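You operate a simulated robot arm through the tools that you are given. There is no shell and no other tool. Be economical: measure what you need, move in short steps, check, and stop when the job is done.

You are at the controls of a simulated robot arm. One attempt, no reset.

Task
Make tea in the purple mug: boil the kettle, set the infuser in, fill two thirds, let it brew.
Fine: kettle on its base, infuser back on the saucer. Set down upright: infuser cup.

The check looks at the end state, three seconds after you hand in, the way a careful person would. Anything else that was tipped, shoved, dropped, spilled or broken makes it a failure.

Robot
A 7-joint arm with a two-finger parallel gripper, fixed in place. Base frame: the origin is at the foot of the arm, x ahead of it, y to its left, z up; the work surface is at about z = 0.91. Lengths are in m, angles in degrees, forces in N, time in s.
With the tool pointing down near the work surface it reaches from about 0.34 to 0.78 m from the base axis. Its first joint turns from -166.0 to 166.0 degrees. Payload 3.91 kg.
Tool frame: the origin (TCP) lies between the finger pads and is the grasp point; the fingertips stand 0.03 m ahead of it; z points along the fingers, y is the line along which they close. Largest opening 0.11 m; finger width 0.02, thickness 0.01; the body of the gripper, 0.048 by 0.112 m, starts 0.055 m behind the TCP.
Orientation is that of the tool frame in the base frame, as a unit quaternion [x, y, z, w]. With the fingers straight down and closing along the base's y, the tool's x points along the base's -x, its y along +y and its z along -z.

Tools
- The arm moves only by the tool play_rows. Its argument "rows" is a list of rows, each an object of numbers (a shift or turn left out is 0, a gripper value left out holds the last): "tx", "ty", "tz": the shift along the tool's x, y, z in units of 100 mm (1.0 is 100 mm); "ax", "ay", "az": the turn, a rotation vector about the tool's x, y, z in units of 120 degrees (1.0 is 120 degrees). In form: [{"tx": .., "ty": .., "tz": .., "ax": .., "ay": .., "az": ..}, ...]. A call has 1 to 8 rows; each row is the pose to reach, as a shift and turn from the pose commanded when the call began, along the tool's axes at that moment. "grip" is the closure in counts, from 0 (fully open) to 255 (shut), set as the call begins (left out, the last holds). A call with a number of a shift or a turn outside -1 to 1 is refused whole. Each row takes 0.2 s and may step no farther than 0.05 m and 8.6 degrees from the row before; otherwise, or with a gripper value out of range, the whole call is refused. Where a pose cannot be reached the arm comes as near as it can. A force on the tool above 90 N (or 10 N above the force at the start of the call, whichever is more), or a blocked arm, ends the call early, and 0.2 s more pass. Each finger travels about 0.153 m/s and halts on what it meets, pressing with about 40 N; the grip force reading is that of the motor and also rises with nothing between the fingers. The clock runs only during rows and for 0.2 s after the last one: add rows that repeat a pose to give the fingers time. The reply holds the time, the measured pose of the TCP, the force on the tool along the base axes, the opening and the grip force, in the units named above and with some noise, with the torque about the TCP (base axes, N m) and any sound that the robot's microphone picked up, and new pictures: "pictures" is both (left out), scene, wrist or none.
- Cameras (640 x 400 px; columns grow to the right, rows downward): "scene" is fixed at [0.399, -0.6498, 1.6726]; the picture's right is [0.47, 0.88, 0.00], its down [0.76, -0.41, -0.50] and it looks along [-0.44, 0.24, -0.87] (base axes); focal length 214 px, centre (320, 200). "wrist" rides on the gripper at [0.077, 0.007, -0.115] in the tool frame; the picture's right is [-0.09, 1.00, 0.00], its down [-0.80, -0.07, -0.59] and it looks along [-0.59, -0.05, 0.80] (tool axes); focal length 270 px, centre (320, 200). There is no depth. A picture from a camera that has moved, and an enlarged one, comes with that camera's place and axes in the base frame and with its lens.
- slide_trunk(by): slides the trunk up (or, below 0, down) by that many m; the arm rides with it, the base frame stays. It gives what a move gives, with no picture.
- inspect(camera, box): a new picture of the part [left, top, right, bottom] of that camera's present view, enlarged. It takes no simulated time.
- job_done(): hands the job in; it is judged then, once.

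Go step by step. Nothing tells you positions but the pictures and the camera data: compare them with the known pose of the tool, close in by small moves and look again before you grip or let go. The budget is 120 turns and 200 pictures, counting those below and the enlarged ones. Unless the task says otherwise, let go and move clear before handing in, and close with one line.

The tools are called after ">>>" as name(argument=value, ...) on one line, values as JSON. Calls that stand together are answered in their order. play_rows: Moves the arm, as the interface text tells. Its arguments: {"type":"object","properties":{"rows":{"type":"array","items":{"type":"object","properties":{"tx":{"type":"number"},"ty":{"type":"number"},"tz":{"type":"number"},"ax":{"type":"number"},"ay":{"type":"number"},"az":{"type":"number"}}}},"grip":{"type":"number"},"pictures":{"type":"string","enum":["both","scene","wrist","none"]}},"required":["rows"]} The other tools are called the same way: slide_trunk (by) slides the trunk up or down; inspect (camera, box) takes an enlarged picture of a part of a camera's view; job_done () hands the job in.

At the start:

```text
time: 0.0
tool_pos: [0.0768, -0.4065, 1.3337]
tcp_rot: [0.0, 1.0, 0.001, 0.001]
wrist_force: [-0.6, 0.2, -0.9]
torque: [0.02, 0.01, -0.01]
finger_gap: 0.1099
grasp_force: 0.0
trunk travel left (down, up): [-0.575, 0.035]
```

scene: 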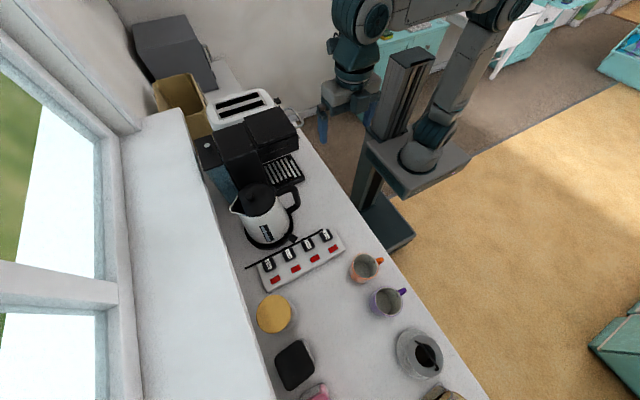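
wrist: 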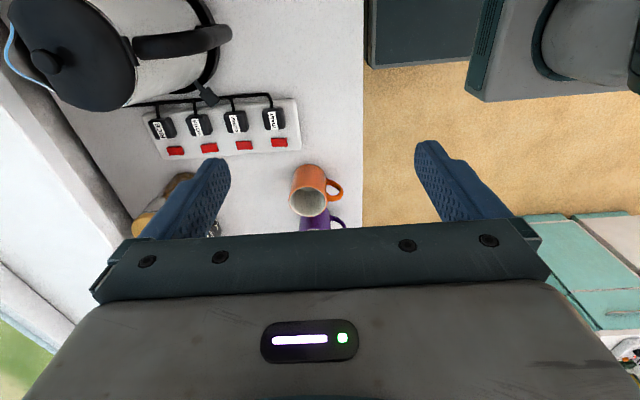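

I see a counter with a kettle on its base, a power strip with four switches, an orange and a purple mug, and a grey saucer with the infuser. I'll look closer first.

>>> inspect(camera="scene", box=[220, 170, 380, 290])

>>> inspect(camera="scene", box=[330, 240, 490, 400])

>>> inspect(camera="wrist", box=[0, 0, 360, 240])

```text
3.33 times, centred on (300, 230) of scene
camera zoom: at [0.399, -0.6498, 1.6726], right [0.47, 0.88, 0.0], down [0.76, -0.41, -0.5], along [-0.44, 0.24, -0.87], focal length 715 px, centre (387, 100)
```

zoom: 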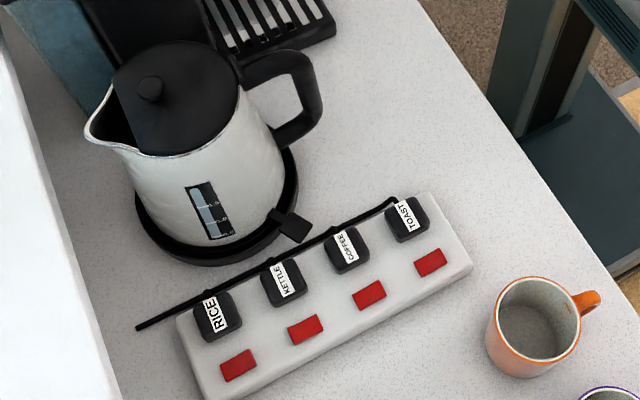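

```text
2.50 times, centred on (410, 320) of scene
camera zoom: at [0.399, -0.6498, 1.6726], right [0.47, 0.88, 0.0], down [0.76, -0.41, -0.5], along [-0.44, 0.24, -0.87], focal length 536 px, centre (95, -100)
```

zoom: 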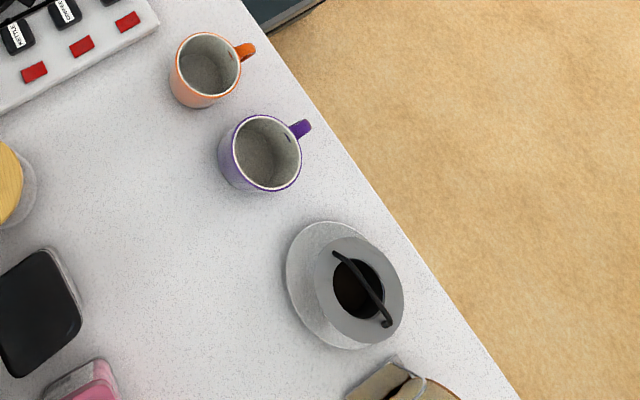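

```text
1.67 times, centred on (180, 120) of wrist
camera zoom: at [-0.0013, -0.3985, 1.4469], right [0.09, 1.0, 0.0], down [0.8, -0.07, 0.59], along [0.59, -0.05, -0.8], focal length 450 px, centre (553, 333)
```

zoom: 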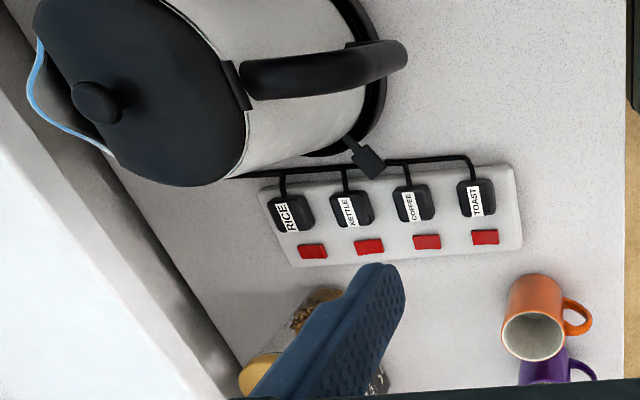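

I estimate the KETTLE switch at about (0.220, -0.644, 0.94) and the kettle at (0.04, -0.675) with its handle toward +y. The base lever is near (0.118, -0.612), the purple mug at (0.44, -0.455) and the infuser at (0.595, -0.435). First I turn the tool 90° so the camera sits on the robot's side.

>>> play_rows(rows=[{"tx": -0.12, "tz": 0.12, "az": 0.07}, {"tx": -0.24, "tz": 0.24, "az": 0.14}, {"tx": -0.36, "tz": 0.36, "az": 0.21}, {"tx": -0.48, "tz": 0.48, "az": 0.28}, {"tx": -0.6, "tz": 0.6, "az": 0.35}, {"tx": -0.72, "tz": 0.72, "az": 0.42}, {"tx": -0.84, "tz": 0.84, "az": 0.49}, {"tx": -0.96, "tz": 0.96, "az": 0.56}], grip=255, pictures="none")

>>> play_rows(rows=[{"az": 0.065}, {"az": 0.13}, {"az": 0.19}, {"az": 0.19}], pictures="both")

```text
time: 1.8
tool_pos: [0.1718, -0.4069, 1.2385]
tcp_rot: [0.554, 0.833, 0.0, 0.0]
wrist_force: [-0.4, -0.1, -0.5]
torque: [-0.02, 0.0, -0.02]
finger_gap: 0.0
grasp_force: 37.7
trunk travel left (down, up): [-0.575, 0.035]
```

```text
time: 2.8
tool_pos: [0.1708, -0.4068, 1.2372]
tcp_rot: [0.707, 0.707, 0.001, 0.0]
wrist_force: [-0.2, -0.7, -0.9]
torque: [-0.01, -0.01, 0.01]
finger_gap: 0.0
grasp_force: 37.8
trunk travel left (down, up): [-0.575, 0.035]
camera wrist: at [0.1783, -0.328, 1.3508], right [1.0, -0.09, 0.0], down [-0.07, -0.8, 0.59], along [-0.05, -0.59, -0.8], focal length 270 px, centre (320, 200)
```

scene: 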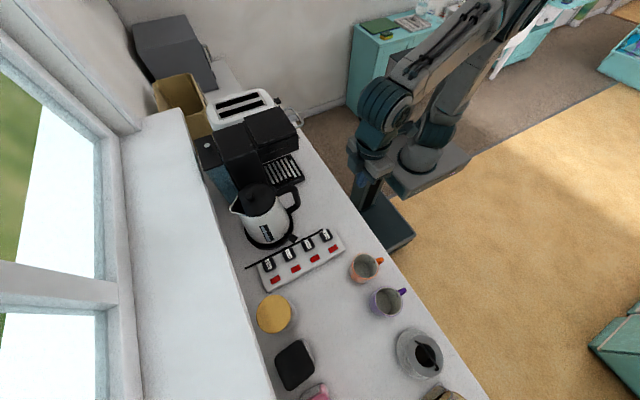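
wrist: 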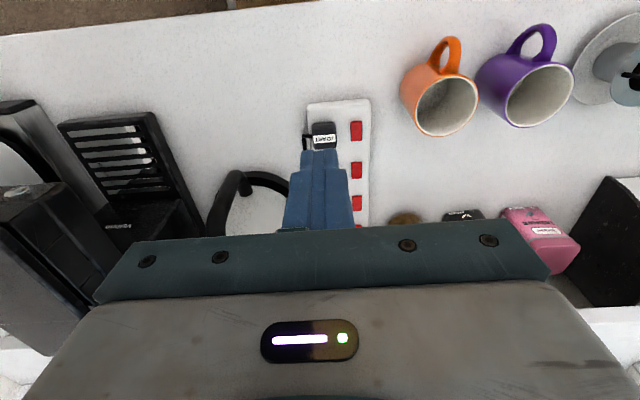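

The KETTLE switch triangulates again to (0.221, -0.645). I move above it.

>>> play_rows(rows=[{"tx": -0.26, "ty": 0.165, "tz": 0.2}, {"tx": -0.53, "ty": 0.33, "tz": 0.4}, {"tx": -0.79, "ty": 0.495, "tz": 0.6}], pictures="none")

>>> play_rows(rows=[{"tx": -0.26, "tz": 0.2}, {"tx": -0.53, "tz": 0.4}, {"tx": -0.79, "tz": 0.6}], pictures="none")

>>> play_rows(rows=[{"tx": -0.26, "tz": 0.2}, {"tx": -0.53, "tz": 0.4}, {"tx": -0.8, "tz": 0.6}, {"tx": -0.8, "tz": 0.6}], pictures="both")

```text
time: 3.6
tool_pos: [0.223, -0.4881, 1.1771]
tcp_rot: [0.707, 0.708, -0.001, 0.0]
wrist_force: [0.9, 0.3, -0.2]
torque: [-0.01, 0.01, 0.04]
finger_gap: 0.0005
grasp_force: 37.7
trunk travel left (down, up): [-0.575, 0.035]
```

```text
time: 4.4
tool_pos: [0.222, -0.5655, 1.1162]
tcp_rot: [0.708, 0.707, 0.001, 0.0]
wrist_force: [-0.6, 0.5, -0.5]
torque: [0.04, 0.0, 0.02]
finger_gap: 0.0
grasp_force: 38.2
trunk travel left (down, up): [-0.575, 0.035]
```

```text
time: 5.4
tool_pos: [0.2215, -0.646, 1.0568]
tcp_rot: [0.707, 0.707, 0.001, 0.0]
wrist_force: [-0.2, 0.2, -0.4]
torque: [0.03, -0.02, 0.03]
finger_gap: 0.0003
grasp_force: 38.0
trunk travel left (down, up): [-0.575, 0.035]
camera wrist: at [0.2283, -0.5671, 1.1702], right [1.0, -0.09, 0.0], down [-0.07, -0.8, 0.59], along [-0.05, -0.59, -0.8], focal length 270 px, centre (320, 200)
```

scene: 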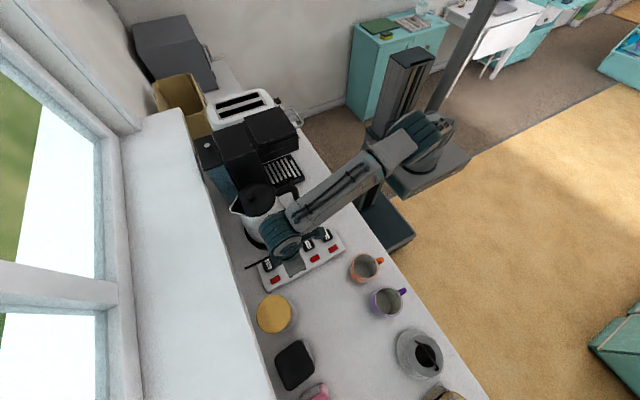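
wrist: 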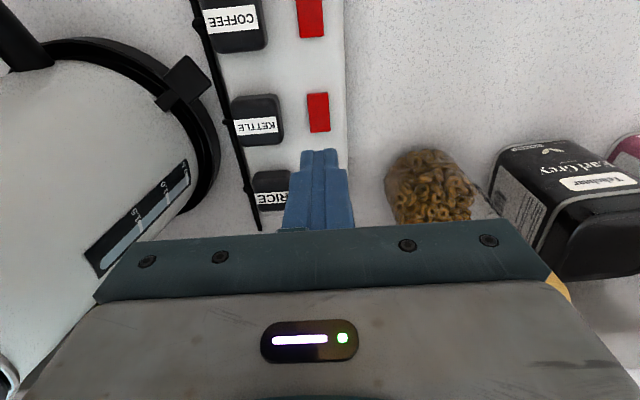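

The finger is straight above the KETTLE switch. I check its rocker position and the kettle level.

>>> inspect(camera="wrist", box=[220, 0, 380, 150])

>>> inspect(camera="wrist", box=[60, 130, 260, 280])

```text
2.67 times, centred on (300, 75) of wrist
camera zoom: at [0.2283, -0.5671, 1.1702], right [1.0, -0.09, 0.0], down [-0.07, -0.8, 0.59], along [-0.05, -0.59, -0.8], focal length 721 px, centre (373, 533)
```

zoom: 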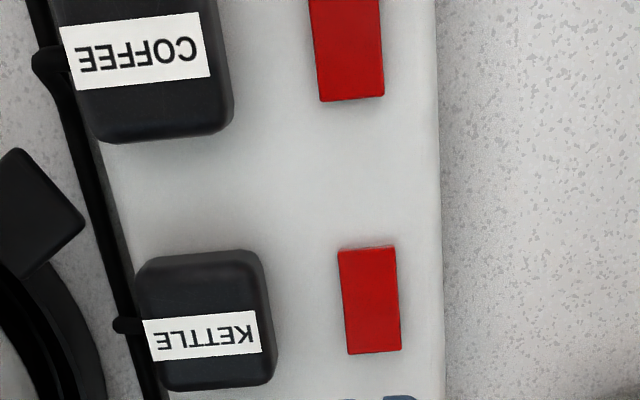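

```text
2.67 times, centred on (160, 205) of wrist
camera zoom: at [0.2283, -0.5671, 1.1702], right [1.0, -0.09, 0.0], down [-0.07, -0.8, 0.59], along [-0.05, -0.59, -0.8], focal length 721 px, centre (747, 187)
```

zoom: 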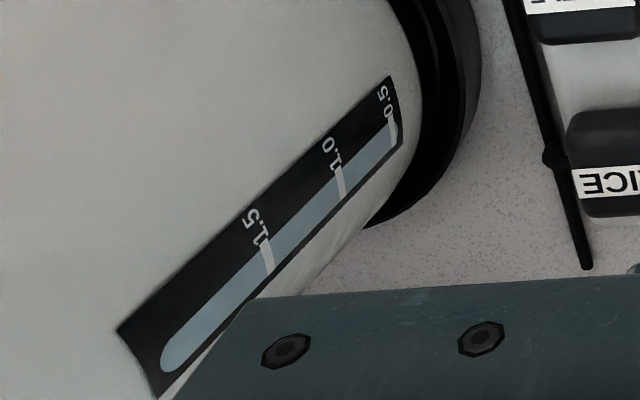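

The rocker looks flat, so I'll press its centre carefully.

>>> play_rows(rows=[{"tz": 0.4}, {"tz": 0.75}, {"tz": 0.83}, {"tz": 0.86}, {"tz": 0.88}], pictures="wrist")

```text
time: 6.6
tool_pos: [0.2218, -0.6462, 0.9753]
tcp_rot: [0.706, 0.708, -0.003, 0.005]
wrist_force: [2.0, -5.8, 31.7]
torque: [-0.15, -0.04, -0.3]
finger_gap: 0.0
grasp_force: 36.9
trunk travel left (down, up): [-0.575, 0.035]
camera wrist: at [0.228, -0.5655, 1.0877], right [1.0, -0.09, 0.0], down [-0.07, -0.79, 0.6], along [-0.05, -0.6, -0.8], focal length 270 px, centre (320, 200)
```

wrist: 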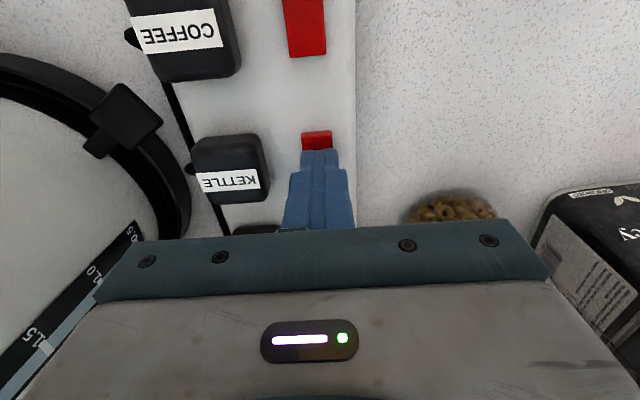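

Contact came at tip height 0.945 with about 32 N. I lift off and see whether the switch changed.

>>> play_rows(rows=[{"tz": -0.3}, {"tz": -0.6}, {"tz": -0.6}], pictures="none")

>>> inspect(camera="wrist", box=[220, 0, 380, 150])

```text
time: 7.4
tool_pos: [0.2219, -0.6454, 1.0298]
tcp_rot: [0.707, 0.707, -0.001, 0.0]
wrist_force: [-0.6, 0.4, 0.1]
torque: [-0.02, 0.02, 0.0]
finger_gap: 0.0003
grasp_force: 37.4
trunk travel left (down, up): [-0.575, 0.035]
```

```text
2.67 times, centred on (300, 75) of wrist
camera zoom: at [0.228, -0.5665, 1.1425], right [1.0, -0.09, 0.0], down [-0.07, -0.8, 0.59], along [-0.05, -0.59, -0.8], focal length 721 px, centre (373, 533)
```

zoom: 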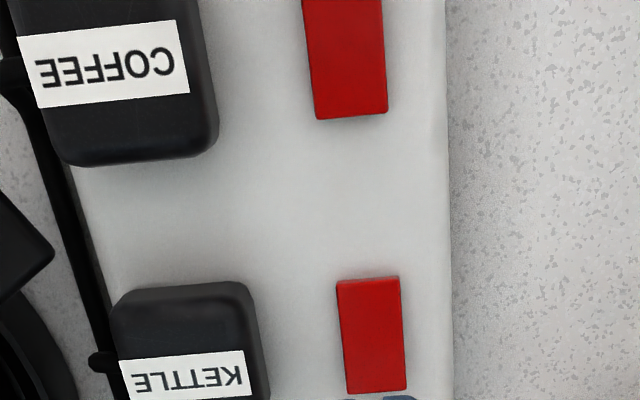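

I raise the hand and step aside so the scene camera sees the strip.

>>> play_rows(rows=[{"tz": -0.4, "tx": 0.2}, {"tz": -0.8, "tx": 0.5}, {"tz": -0.9, "tx": 0.9}, {"tz": -0.9, "tx": 0.9}], pictures="wrist")

>>> inspect(camera="scene", box=[240, 220, 360, 295])

>>> inspect(camera="wrist", box=[220, 0, 420, 150])

```text
time: 8.4
tool_pos: [0.2222, -0.5548, 1.1203]
tcp_rot: [0.707, 0.707, 0.0, -0.001]
wrist_force: [0.5, -0.5, 0.2]
torque: [0.01, -0.01, 0.02]
finger_gap: 0.0
grasp_force: 37.8
trunk travel left (down, up): [-0.575, 0.035]
camera wrist: at [0.228, -0.4767, 1.2332], right [1.0, -0.09, 0.0], down [-0.07, -0.8, 0.59], along [-0.05, -0.59, -0.8], focal length 270 px, centre (320, 200)
```

wrist: 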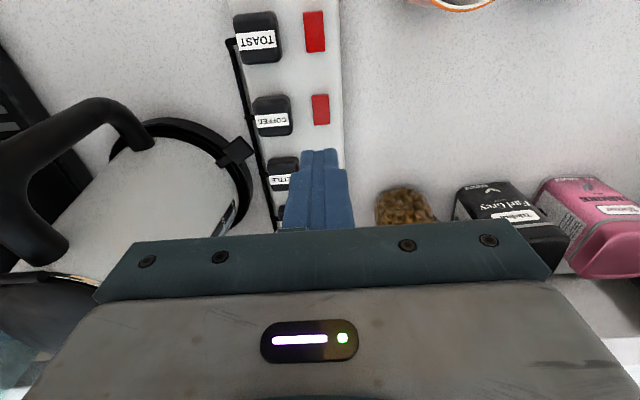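

```text
5.33 times, centred on (300, 258) of scene
camera zoom: at [0.399, -0.6498, 1.6726], right [0.47, 0.88, 0.0], down [0.76, -0.41, -0.5], along [-0.44, 0.24, -0.87], focal length 1144 px, centre (427, -107)
```

zoom: 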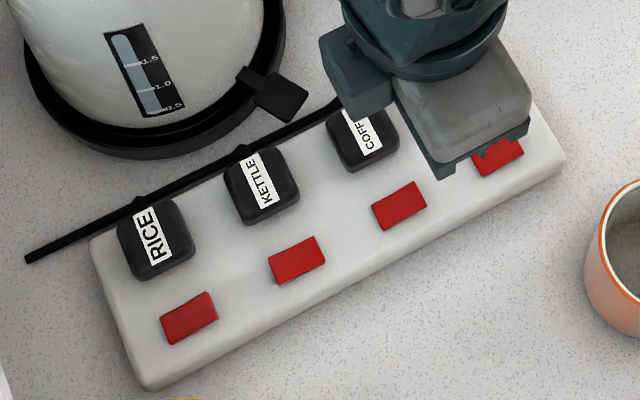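

```text
2.67 times, centred on (320, 75) of wrist
camera zoom: at [0.228, -0.4767, 1.2332], right [1.0, -0.09, 0.0], down [-0.07, -0.8, 0.59], along [-0.05, -0.59, -0.8], focal length 721 px, centre (320, 533)
```

zoom: 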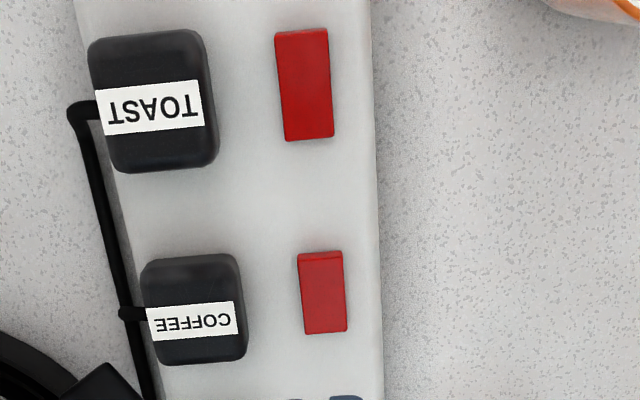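

I can't yet tell the states apart, so I zoom further on each rocker.

>>> inspect(camera="scene", box=[265, 255, 325, 290])

```text
10.67 times, centred on (295, 272) of scene
camera zoom: at [0.399, -0.6498, 1.6726], right [0.47, 0.88, 0.0], down [0.76, -0.41, -0.5], along [-0.44, 0.24, -0.87], focal length 2288 px, centre (587, -573)
```

zoom: 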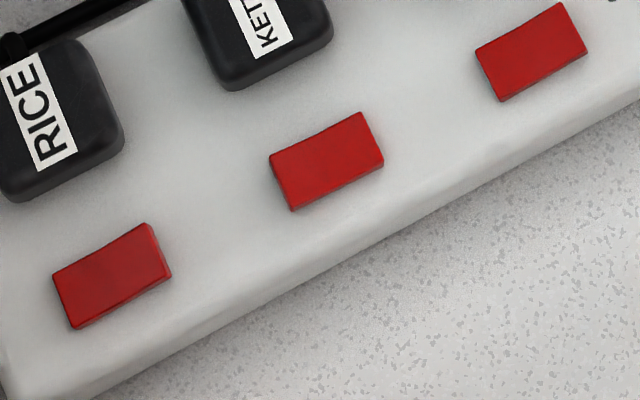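

COFFEE's rocker is tilted differently from RICE and KETTLE, so the press may have worked, and the kettle should show it. I turn 50° so the camera faces the kettle from outside, and go above the base lever.

>>> play_rows(rows=[{"ty": -0.1, "tx": -0.06, "az": 0.07}, {"ty": -0.25, "tx": -0.12, "az": 0.14}, {"ty": -0.4, "tx": -0.18, "az": 0.21}, {"ty": -0.55, "tx": -0.26, "az": 0.28}, {"ty": -0.7, "tx": -0.36, "az": 0.35}, {"ty": -0.85, "tx": -0.44, "az": 0.417}, {"ty": -0.85, "tx": -0.44, "tz": 0.2, "az": 0.417}, {"ty": -0.85, "tx": -0.44, "tz": 0.2, "az": 0.417}], pictures="both")

>>> inspect(camera="wrist", box=[200, 50, 440, 200])

```text
time: 10.2
tool_pos: [0.1365, -0.6004, 1.101]
tcp_rot: [0.94, 0.341, 0.001, 0.0]
wrist_force: [0.1, -0.5, 0.8]
torque: [0.01, 0.01, -0.02]
finger_gap: 0.0
grasp_force: 38.0
trunk travel left (down, up): [-0.575, 0.035]
camera wrist: at [0.1993, -0.5538, 1.2137], right [0.57, -0.82, 0.0], down [-0.66, -0.46, 0.59], along [-0.49, -0.34, -0.8], focal length 270 px, centre (320, 200)
```

scene: 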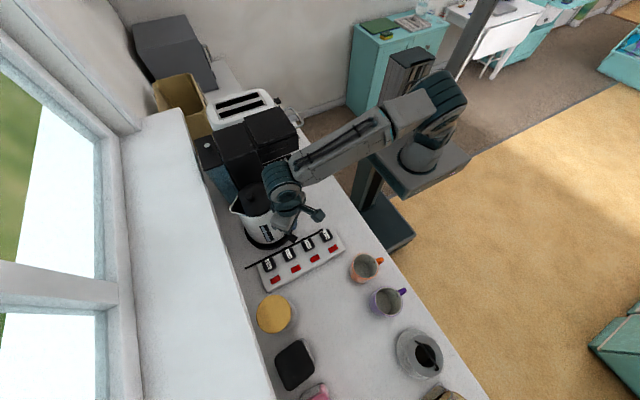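
wrist: 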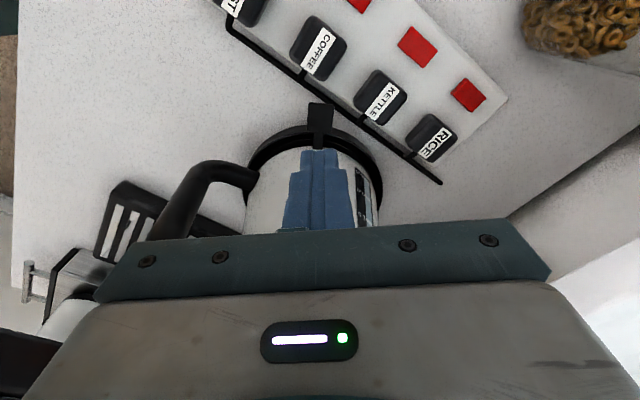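

```text
2.67 times, centred on (320, 125) of wrist
camera zoom: at [0.1993, -0.5538, 1.2137], right [0.57, -0.82, 0.0], down [-0.66, -0.46, 0.59], along [-0.49, -0.34, -0.8], focal length 721 px, centre (320, 400)
```

zoom: 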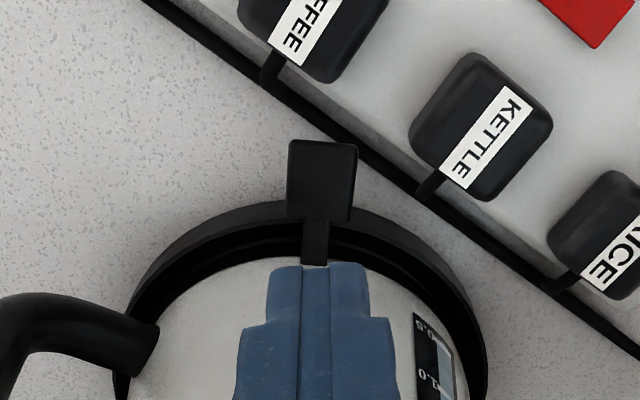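

The paddle is centred near (0.120, -0.609), sticking out of the kettle. I line up with its outer half and descend.

>>> play_rows(rows=[{"tx": -0.12, "ty": -0.03, "tz": 0.3}, {"tx": -0.12, "ty": -0.03, "tz": 0.7}, {"tx": -0.12, "ty": -0.03, "tz": 0.95}, {"tx": -0.12, "ty": -0.03, "tz": 0.95}], pictures="both")

>>> inspect(camera="wrist", box=[200, 50, 440, 200])

```text
time: 11.2
tool_pos: [0.1255, -0.6039, 1.0042]
tcp_rot: [0.94, 0.342, -0.001, -0.001]
wrist_force: [0.0, -0.9, 0.8]
torque: [0.0, 0.0, 0.02]
finger_gap: 0.0
grasp_force: 37.4
trunk travel left (down, up): [-0.575, 0.035]
camera wrist: at [0.1877, -0.5587, 1.1178], right [0.57, -0.82, 0.0], down [-0.66, -0.46, 0.59], along [-0.49, -0.34, -0.8], focal length 270 px, centre (320, 200)
```

scene: 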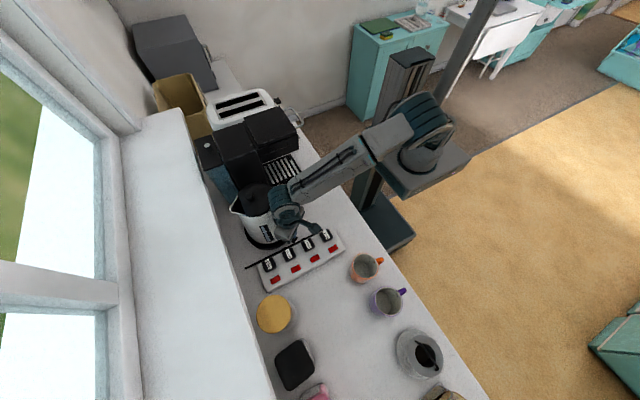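
wrist: 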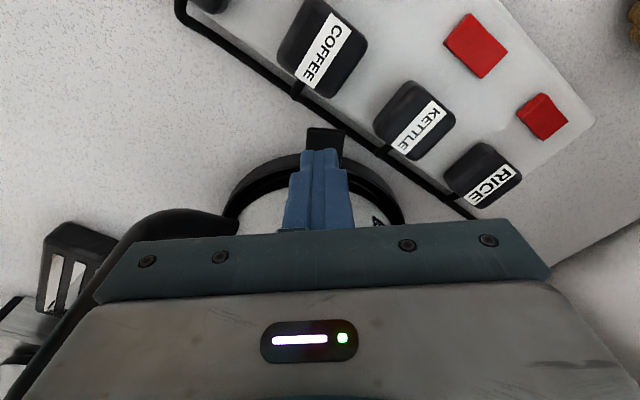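

```text
2.67 times, centred on (320, 125) of wrist
camera zoom: at [0.1877, -0.5587, 1.1178], right [0.57, -0.82, 0.0], down [-0.66, -0.46, 0.59], along [-0.49, -0.34, -0.8], focal length 721 px, centre (320, 400)
```

zoom: 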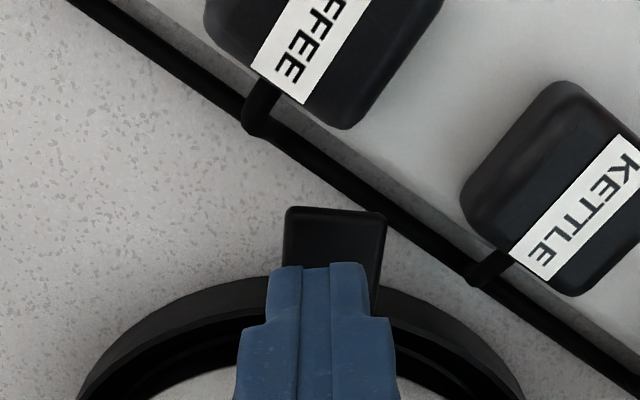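

The finger lines up with the paddle, so I press down in small steps.

>>> play_rows(rows=[{"tz": 0.1}, {"tz": 0.16}, {"tz": 0.2}, {"tz": 0.24}, {"tz": 0.27}], pictures="wrist")

```text
time: 12.4
tool_pos: [0.1253, -0.6049, 0.9773]
tcp_rot: [0.939, 0.343, 0.0, -0.001]
wrist_force: [-0.3, -0.7, 0.3]
torque: [0.01, -0.02, -0.01]
finger_gap: 0.0001
grasp_force: 37.5
trunk travel left (down, up): [-0.575, 0.035]
camera wrist: at [0.1884, -0.5588, 1.0906], right [0.57, -0.82, 0.0], down [-0.66, -0.46, 0.59], along [-0.49, -0.34, -0.8], focal length 270 px, centre (320, 200)
```

wrist: 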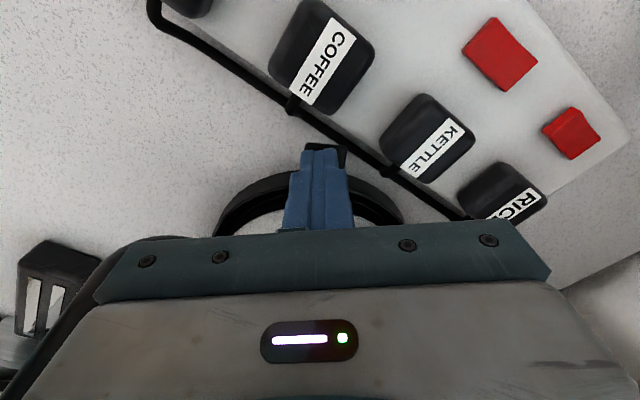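

No contact yet; I continue down.

>>> play_rows(rows=[{"tz": 0.04}, {"tz": 0.07}, {"tz": 0.1}, {"tz": 0.13}, {"tz": 0.15}], pictures="wrist")

```text
time: 13.6
tool_pos: [0.1262, -0.6043, 0.9701]
tcp_rot: [0.939, 0.343, -0.003, 0.007]
wrist_force: [2.2, -0.7, 48.3]
torque: [-0.73, 1.3, 0.02]
finger_gap: 0.0001
grasp_force: 37.9
trunk travel left (down, up): [-0.575, 0.035]
camera wrist: at [0.1885, -0.5565, 1.082], right [0.57, -0.82, 0.01], down [-0.66, -0.45, 0.6], along [-0.49, -0.35, -0.8], focal length 270 px, centre (320, 200)
```

wrist: 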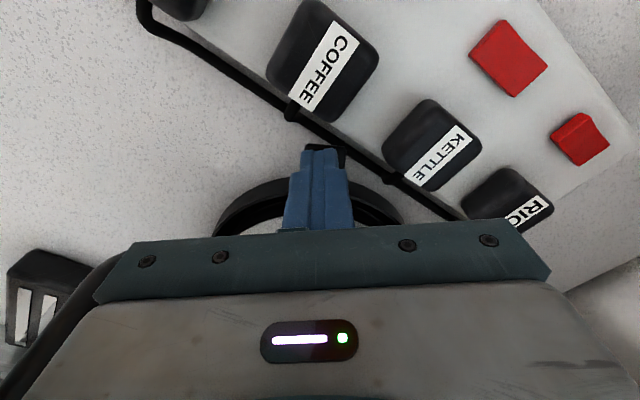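

The force and torque show contact about 3 cm inward of the finger, so the hand body touched the kettle wall instead of the paddle. I back off and tilt the hand outward by 20°.

>>> play_rows(rows=[{"tz": -0.3}, {"tz": -0.3, "tx": 0.05, "ay": -0.06}, {"tz": -0.3, "tx": 0.1, "ay": -0.12}, {"tz": -0.3, "tx": 0.1, "ay": -0.17}, {"tz": -0.3, "tx": 0.1, "ay": -0.17}], pictures="both")

>>> inspect(camera="wrist", box=[200, 50, 440, 200])

>>> inspect(camera="scene", box=[220, 170, 380, 290])

```text
time: 14.8
tool_pos: [0.1332, -0.5981, 0.9919]
tcp_rot: [0.925, 0.336, -0.168, 0.06]
wrist_force: [-0.7, -1.3, -0.5]
torque: [0.01, -0.02, -0.01]
finger_gap: 0.0
grasp_force: 37.5
trunk travel left (down, up): [-0.575, 0.035]
camera wrist: at [0.2224, -0.5297, 1.0712], right [0.58, -0.82, 0.03], down [-0.46, -0.29, 0.84], along [-0.67, -0.5, -0.55], focal length 270 px, centre (320, 200)
```

scene: 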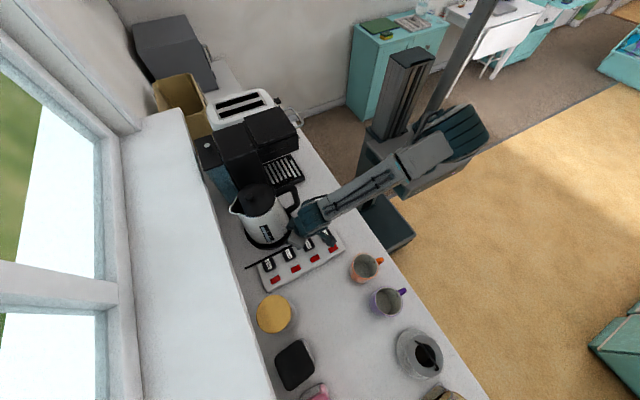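
wrist: 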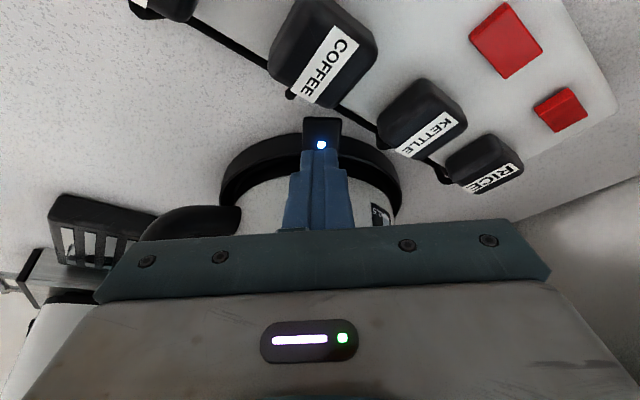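

```text
2.67 times, centred on (320, 125) of wrist
camera zoom: at [0.2224, -0.5297, 1.0712], right [0.58, -0.82, 0.03], down [-0.46, -0.29, 0.84], along [-0.67, -0.5, -0.55], focal length 721 px, centre (320, 400)
```

zoom: 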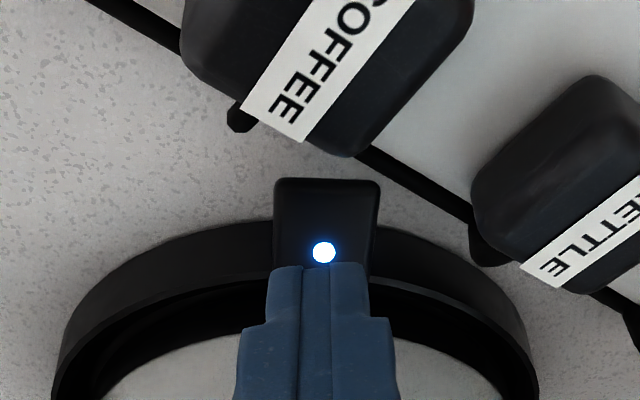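

```text
3.33 times, centred on (300, 230) of scene
camera zoom: at [0.399, -0.6498, 1.6726], right [0.47, 0.88, 0.0], down [0.76, -0.41, -0.5], along [-0.44, 0.24, -0.87], focal length 715 px, centre (387, 100)
```

zoom: 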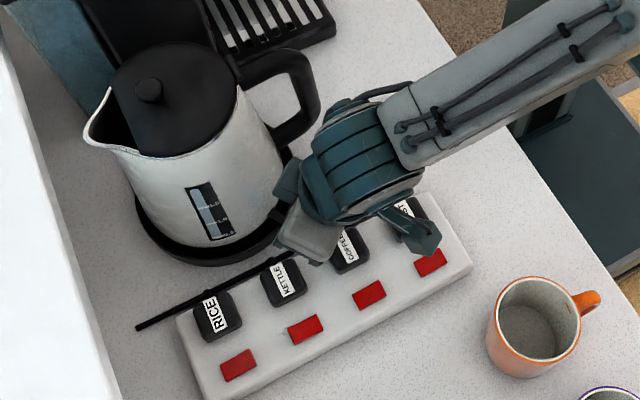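

The blue light on the paddle shows the kettle has power and is heating. Meanwhile I untilt the hand and carry the open gripper over to the infuser.

>>> play_rows(rows=[{"tz": -0.45}, {"tz": -0.9}, {"tz": -0.9, "ay": 0.06}, {"tz": -0.9, "ay": 0.12}, {"tz": -0.9, "ay": 0.17}], pictures="none")

>>> play_rows(rows=[{"tz": -0.3, "az": 0.066}, {"tz": -0.6, "az": 0.133}, {"tz": -0.9, "az": 0.2, "tx": 0.2}, {"tz": -1.0, "az": 0.266, "tx": 0.5}, {"tz": -1.0, "az": 0.333, "tx": 0.78}], pictures="none")

>>> play_rows(rows=[{"tx": 0.46, "ty": -0.11}, {"tx": 0.93, "ty": -0.23}], grip=0, pictures="none")

>>> play_rows(rows=[{"tx": 0.46, "ty": -0.11}, {"tx": 0.93, "ty": -0.23}], pictures="none")

>>> play_rows(rows=[{"tx": 0.46, "ty": -0.11}, {"tx": 0.93, "ty": -0.23}], pictures="none")

>>> play_rows(rows=[{"tx": 0.46, "ty": -0.11}, {"tx": 0.93, "ty": -0.23}, {"tx": 0.93, "ty": -0.23}], pictures="both")

```text
time: 16.0
tool_pos: [0.157, -0.5783, 1.0756]
tcp_rot: [0.94, 0.342, 0.001, 0.0]
wrist_force: [0.7, -0.8, -0.2]
torque: [-0.06, 0.0, 0.02]
finger_gap: 0.0001
grasp_force: 37.5
trunk travel left (down, up): [-0.575, 0.035]
```

```text
time: 17.2
tool_pos: [0.2196, -0.5267, 1.1773]
tcp_rot: [1.0, -0.001, -0.001, 0.001]
wrist_force: [0.2, -0.1, -0.3]
torque: [0.02, -0.02, -0.03]
finger_gap: 0.0
grasp_force: 37.8
trunk travel left (down, up): [-0.575, 0.035]
```

```text
time: 17.8
tool_pos: [0.3106, -0.5043, 1.1782]
tcp_rot: [1.0, 0.001, -0.001, 0.0]
wrist_force: [1.0, 0.2, -0.5]
torque: [-0.01, -0.02, 0.01]
finger_gap: 0.1101
grasp_force: 0.0
trunk travel left (down, up): [-0.575, 0.035]
```

```text
time: 18.4
tool_pos: [0.406, -0.4804, 1.1779]
tcp_rot: [1.0, 0.0, -0.001, 0.0]
wrist_force: [1.2, 1.0, -0.1]
torque: [0.02, 0.01, 0.03]
finger_gap: 0.1097
grasp_force: 0.1
trunk travel left (down, up): [-0.575, 0.035]
```

```text
time: 19.0
tool_pos: [0.4961, -0.4575, 1.1772]
tcp_rot: [1.0, 0.0, 0.0, 0.0]
wrist_force: [0.0, 0.1, 0.2]
torque: [0.01, 0.02, 0.05]
finger_gap: 0.1099
grasp_force: 0.1
trunk travel left (down, up): [-0.575, 0.035]
```

```text
time: 19.8
tool_pos: [0.5876, -0.4357, 1.1771]
tcp_rot: [1.0, -0.001, 0.0, 0.0]
wrist_force: [0.0, -0.2, 1.0]
torque: [-0.02, 0.0, 0.01]
finger_gap: 0.1101
grasp_force: 0.1
trunk travel left (down, up): [-0.575, 0.035]
camera wrist: at [0.6646, -0.4408, 1.2902], right [-0.09, -1.0, 0.0], down [-0.8, 0.07, 0.59], along [-0.59, 0.05, -0.8], focal length 270 px, centre (320, 200)
```

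scene: 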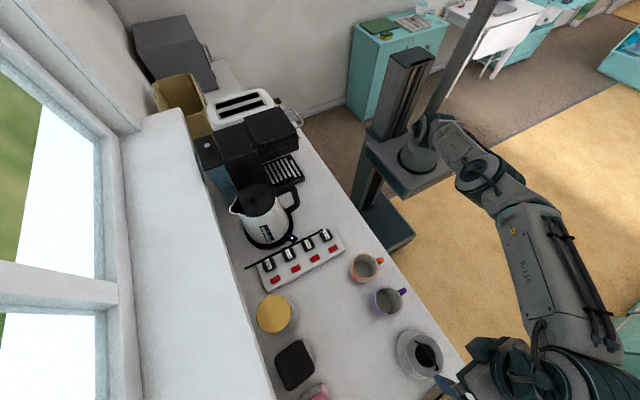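
wrist: 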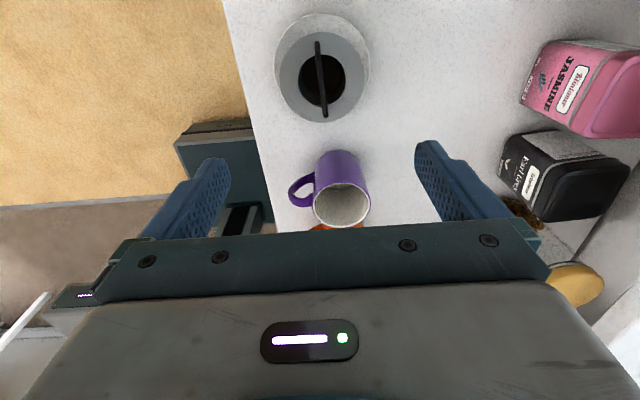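

The infuser's bar runs along x, centred at about (0.597, -0.437), which suits fingers closing along y. I zoom in for its shape.

>>> inspect(camera="wrist", box=[260, 0, 400, 130])

>>> inspect(camera="scene", box=[360, 280, 460, 400])

>>> inspect(camera="wrist", box=[270, 130, 400, 230])

```text
3.08 times, centred on (330, 65) of wrist
camera zoom: at [0.6646, -0.4408, 1.2902], right [-0.09, -1.0, 0.0], down [-0.8, 0.07, 0.59], along [-0.59, 0.05, -0.8], focal length 832 px, centre (289, 615)
```

zoom: 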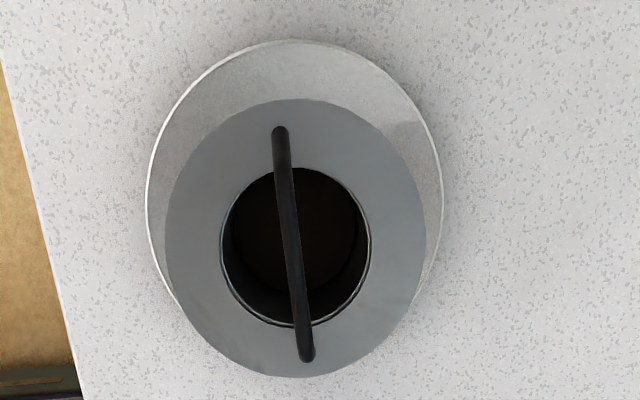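

```text
3.33 times, centred on (410, 340) of scene
camera zoom: at [0.399, -0.6498, 1.6726], right [0.47, 0.88, 0.0], down [0.76, -0.41, -0.5], along [-0.44, 0.24, -0.87], focal length 715 px, centre (20, -267)
```

zoom: 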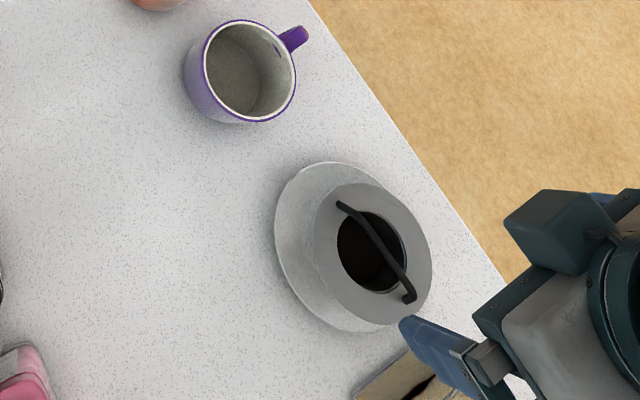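

```text
4.00 times, centred on (335, 180) of wrist
camera zoom: at [0.6646, -0.4408, 1.2902], right [-0.09, -1.0, 0.0], down [-0.8, 0.07, 0.59], along [-0.59, 0.05, -0.8], focal length 1081 px, centre (260, 280)
```

zoom: 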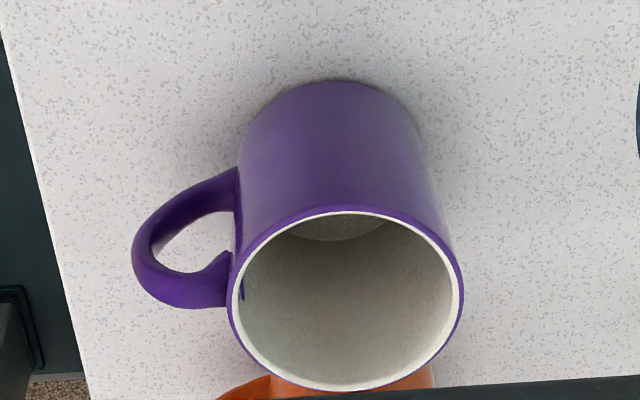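

The mug rim is centred at (0.438, -0.4515, 0.999). The infuser bar is near (0.596, -0.436, 0.982), about 15 mm above its flange. I descend over the bar with a narrower opening.

>>> play_rows(rows=[{"tx": 0.04, "tz": 0.4}, {"tx": 0.084, "tz": 0.8}, {"tx": 0.084, "tz": 0.8}], grip=190, pictures="none")

>>> play_rows(rows=[{"tz": 0.3}, {"tz": 0.57}, {"tz": 0.57}], pictures="both")

>>> inspect(camera="wrist", box=[200, 0, 440, 200])

>>> inspect(camera="scene", box=[360, 280, 460, 400])

```text
time: 20.6
tool_pos: [0.5971, -0.435, 1.0951]
tcp_rot: [1.0, 0.001, 0.0, 0.0]
wrist_force: [0.4, -1.2, 0.6]
torque: [0.0, -0.01, 0.0]
finger_gap: 0.0281
grasp_force: 0.0
trunk travel left (down, up): [-0.575, 0.035]
```

```text
time: 21.4
tool_pos: [0.5973, -0.4363, 1.039]
tcp_rot: [1.0, 0.001, 0.0, 0.0]
wrist_force: [0.4, -0.7, 0.0]
torque: [0.0, 0.02, 0.04]
finger_gap: 0.0279
grasp_force: 0.1
trunk travel left (down, up): [-0.575, 0.035]
camera wrist: at [0.6736, -0.4416, 1.152], right [-0.09, -1.0, 0.0], down [-0.8, 0.07, 0.59], along [-0.59, 0.05, -0.8], focal length 270 px, centre (320, 200)
```

scene: 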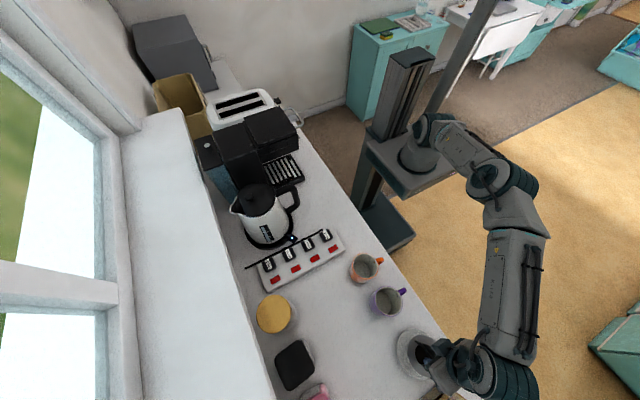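
wrist: 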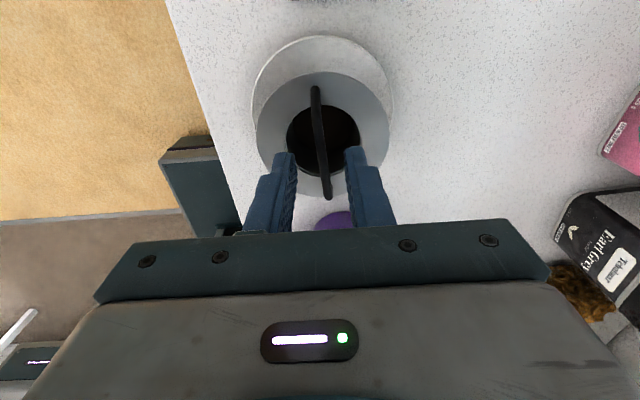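

```text
2.00 times, centred on (320, 100) of wrist
camera zoom: at [0.6736, -0.4416, 1.152], right [-0.09, -1.0, 0.0], down [-0.8, 0.07, 0.59], along [-0.59, 0.05, -0.8], focal length 541 px, centre (320, 400)
```

zoom: 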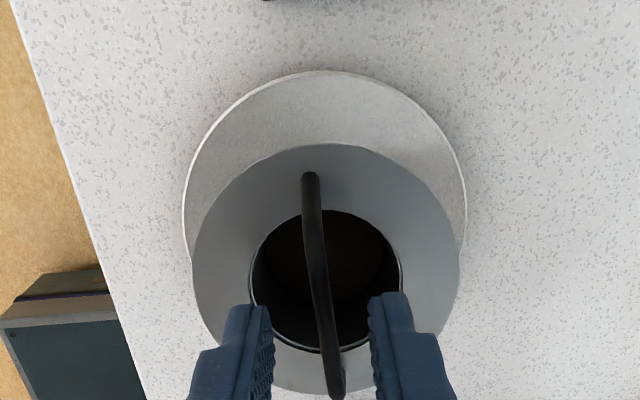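

```text
3.33 times, centred on (410, 340) of scene
camera zoom: at [0.399, -0.6498, 1.6726], right [0.47, 0.88, 0.0], down [0.76, -0.41, -0.5], along [-0.44, 0.24, -0.87], focal length 715 px, centre (20, -267)
```

zoom: 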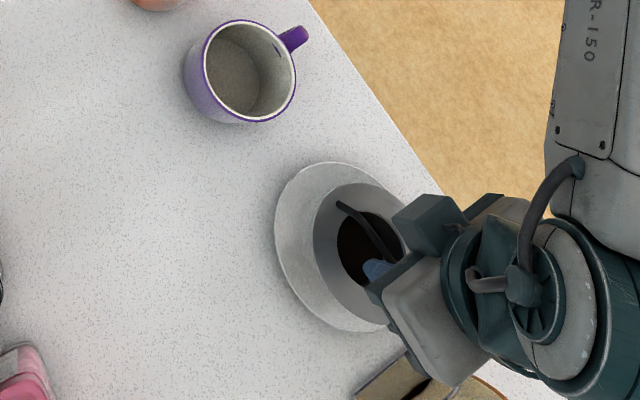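

The bar lies between the fingers and is aligned. I descend to tip height 0.973 and close.

>>> play_rows(rows=[{"tz": 0.2}, {"tz": 0.36}, {"tz": 0.36}], pictures="none")

>>> play_rows(rows=[{"tz": 0}, {"tz": 0}, {"tz": 0}], grip=255, pictures="wrist")

```text
time: 22.2
tool_pos: [0.5963, -0.4346, 1.0091]
tcp_rot: [1.0, 0.001, 0.004, 0.002]
wrist_force: [1.9, -2.5, 27.8]
torque: [-0.07, -0.03, 0.02]
finger_gap: 0.0282
grasp_force: 0.0
trunk travel left (down, up): [-0.575, 0.035]
```

```text
time: 23.0
tool_pos: [0.5956, -0.4354, 1.0085]
tcp_rot: [1.0, 0.0, 0.003, 0.003]
wrist_force: [2.2, -6.4, 35.5]
torque: [-0.08, 0.05, 0.06]
finger_gap: 0.0042
grasp_force: 40.2
trunk travel left (down, up): [-0.575, 0.035]
camera wrist: at [0.6716, -0.4404, 1.1225], right [-0.09, -1.0, 0.0], down [-0.8, 0.07, 0.59], along [-0.59, 0.05, -0.81], focal length 270 px, centre (320, 200)
```

wrist: 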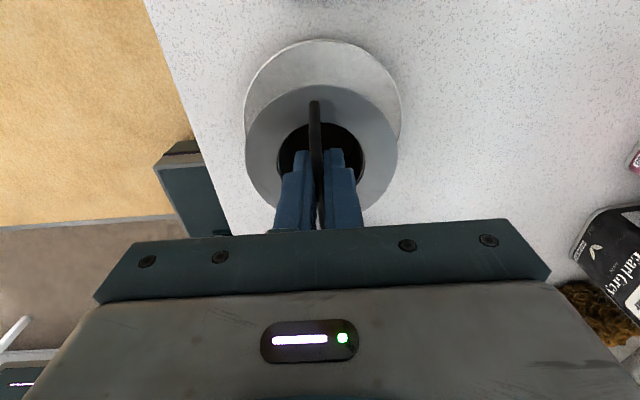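

The bar is gripped (gap 4.2 mm), with the tips resting on the flange. I lift straight up and check.

>>> play_rows(rows=[{"tz": -0.1}, {"tz": -0.3}, {"tz": -0.6}, {"tz": -0.95}], pictures="none")

>>> play_rows(rows=[{"tz": -0.25}, {"tz": -0.5}, {"tz": -0.5}], pictures="both")

>>> inspect(camera="scene", box=[340, 260, 480, 400])

```text
time: 24.0
tool_pos: [0.5969, -0.435, 1.0989]
tcp_rot: [1.0, 0.0, -0.001, -0.001]
wrist_force: [0.0, -0.8, -0.2]
torque: [0.02, 0.01, -0.02]
finger_gap: 0.0044
grasp_force: 39.9
trunk travel left (down, up): [-0.575, 0.035]
```

```text
time: 24.8
tool_pos: [0.5973, -0.4365, 1.1487]
tcp_rot: [1.0, 0.0, -0.001, 0.0]
wrist_force: [-0.3, 0.8, 0.5]
torque: [-0.02, -0.02, -0.02]
finger_gap: 0.0045
grasp_force: 39.9
trunk travel left (down, up): [-0.575, 0.035]
camera wrist: at [0.674, -0.4404, 1.2617], right [-0.09, -1.0, 0.0], down [-0.8, 0.07, 0.6], along [-0.59, 0.05, -0.8], focal length 270 px, centre (320, 200)
```

scene: 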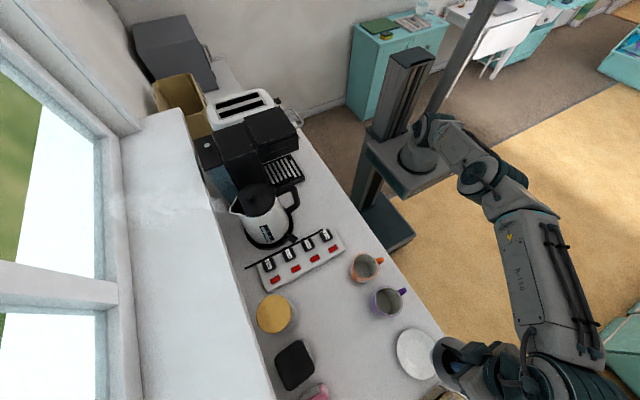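
wrist: 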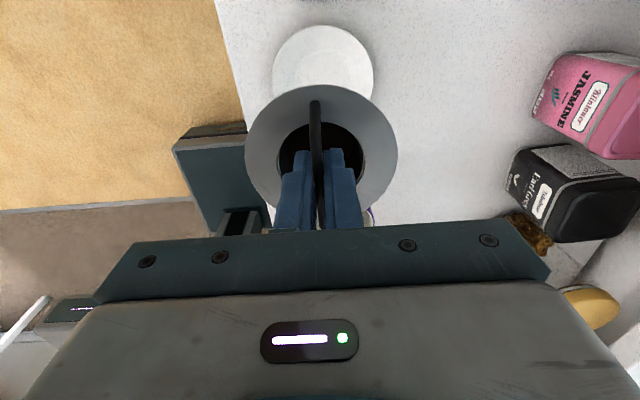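

```text
2.86 times, centred on (410, 330) of scene
camera zoom: at [0.399, -0.6498, 1.6726], right [0.47, 0.88, 0.0], down [0.76, -0.41, -0.5], along [-0.44, 0.24, -0.87], focal length 613 px, centre (63, -171)
```

zoom: 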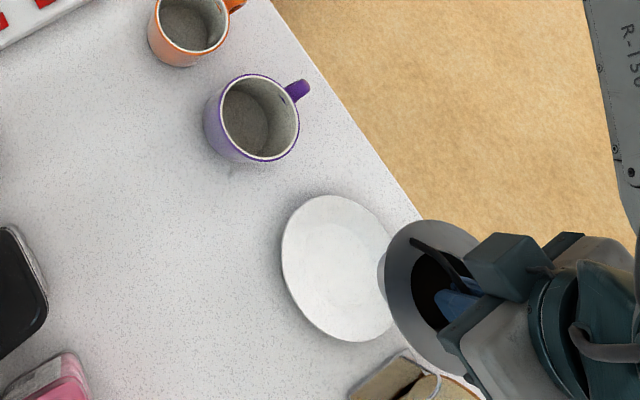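

The infuser is held upright, the saucer stayed put, and the kettle is steaming. I carry the infuser over the mug, aiming the TCP at (0.437, -0.4495).

>>> play_rows(rows=[{"tx": -0.4, "ty": 0.04}, {"tx": -0.8, "ty": 0.08}], pictures="none")

>>> play_rows(rows=[{"tx": -0.4, "ty": 0.04}, {"tx": -0.8, "ty": 0.05}, {"tx": -0.8, "ty": 0.05}, {"tx": -0.8, "ty": 0.05}], pictures="both")

>>> inspect(camera="scene", box=[340, 240, 460, 340])

>>> inspect(camera="scene", box=[100, 160, 340, 290])

```text
time: 25.4
tool_pos: [0.516, -0.4441, 1.1486]
tcp_rot: [1.0, 0.001, -0.001, -0.001]
wrist_force: [-0.1, -0.3, 0.2]
torque: [-0.04, -0.01, 0.01]
finger_gap: 0.0045
grasp_force: 40.1
trunk travel left (down, up): [-0.575, 0.035]
```

```text
time: 26.4
tool_pos: [0.4369, -0.4508, 1.1506]
tcp_rot: [1.0, 0.0, -0.001, 0.0]
wrist_force: [-0.9, 0.0, -0.8]
torque: [-0.01, 0.03, -0.02]
finger_gap: 0.0045
grasp_force: 39.6
trunk travel left (down, up): [-0.575, 0.035]
camera wrist: at [0.5132, -0.4554, 1.2633], right [-0.09, -1.0, 0.0], down [-0.8, 0.07, 0.59], along [-0.59, 0.05, -0.8], focal length 270 px, centre (320, 200)
```

scene: 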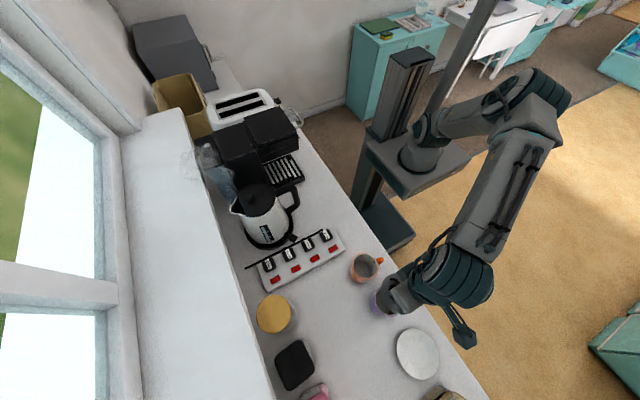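
wrist: 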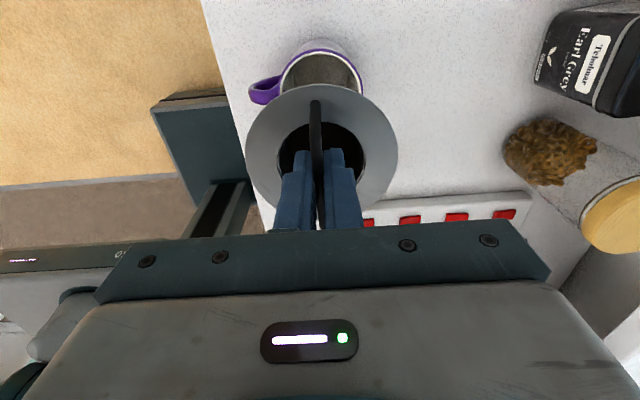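

```text
4.00 times, centred on (400, 290) of scene
camera zoom: at [0.399, -0.6498, 1.6726], right [0.47, 0.88, 0.0], down [0.76, -0.41, -0.5], along [-0.44, 0.24, -0.87], focal length 858 px, centre (0, -160)
```

zoom: 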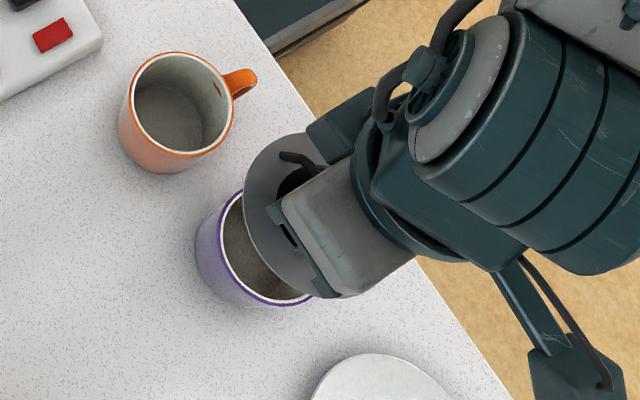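

```text
2.67 times, centred on (220, 225) of scene
camera zoom: at [0.399, -0.6498, 1.6726], right [0.47, 0.88, 0.0], down [0.76, -0.41, -0.5], along [-0.44, 0.24, -0.87], focal length 572 px, centre (587, 133)
```

zoom: 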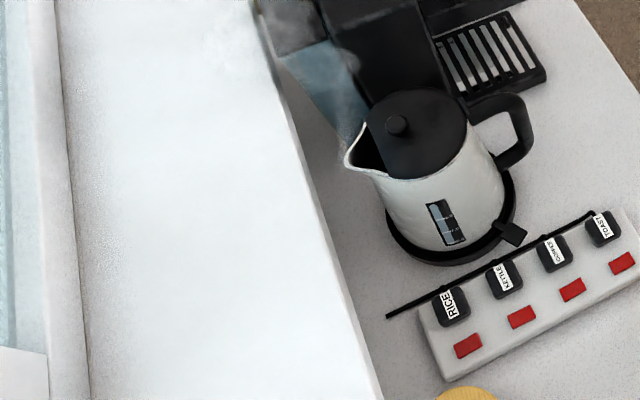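

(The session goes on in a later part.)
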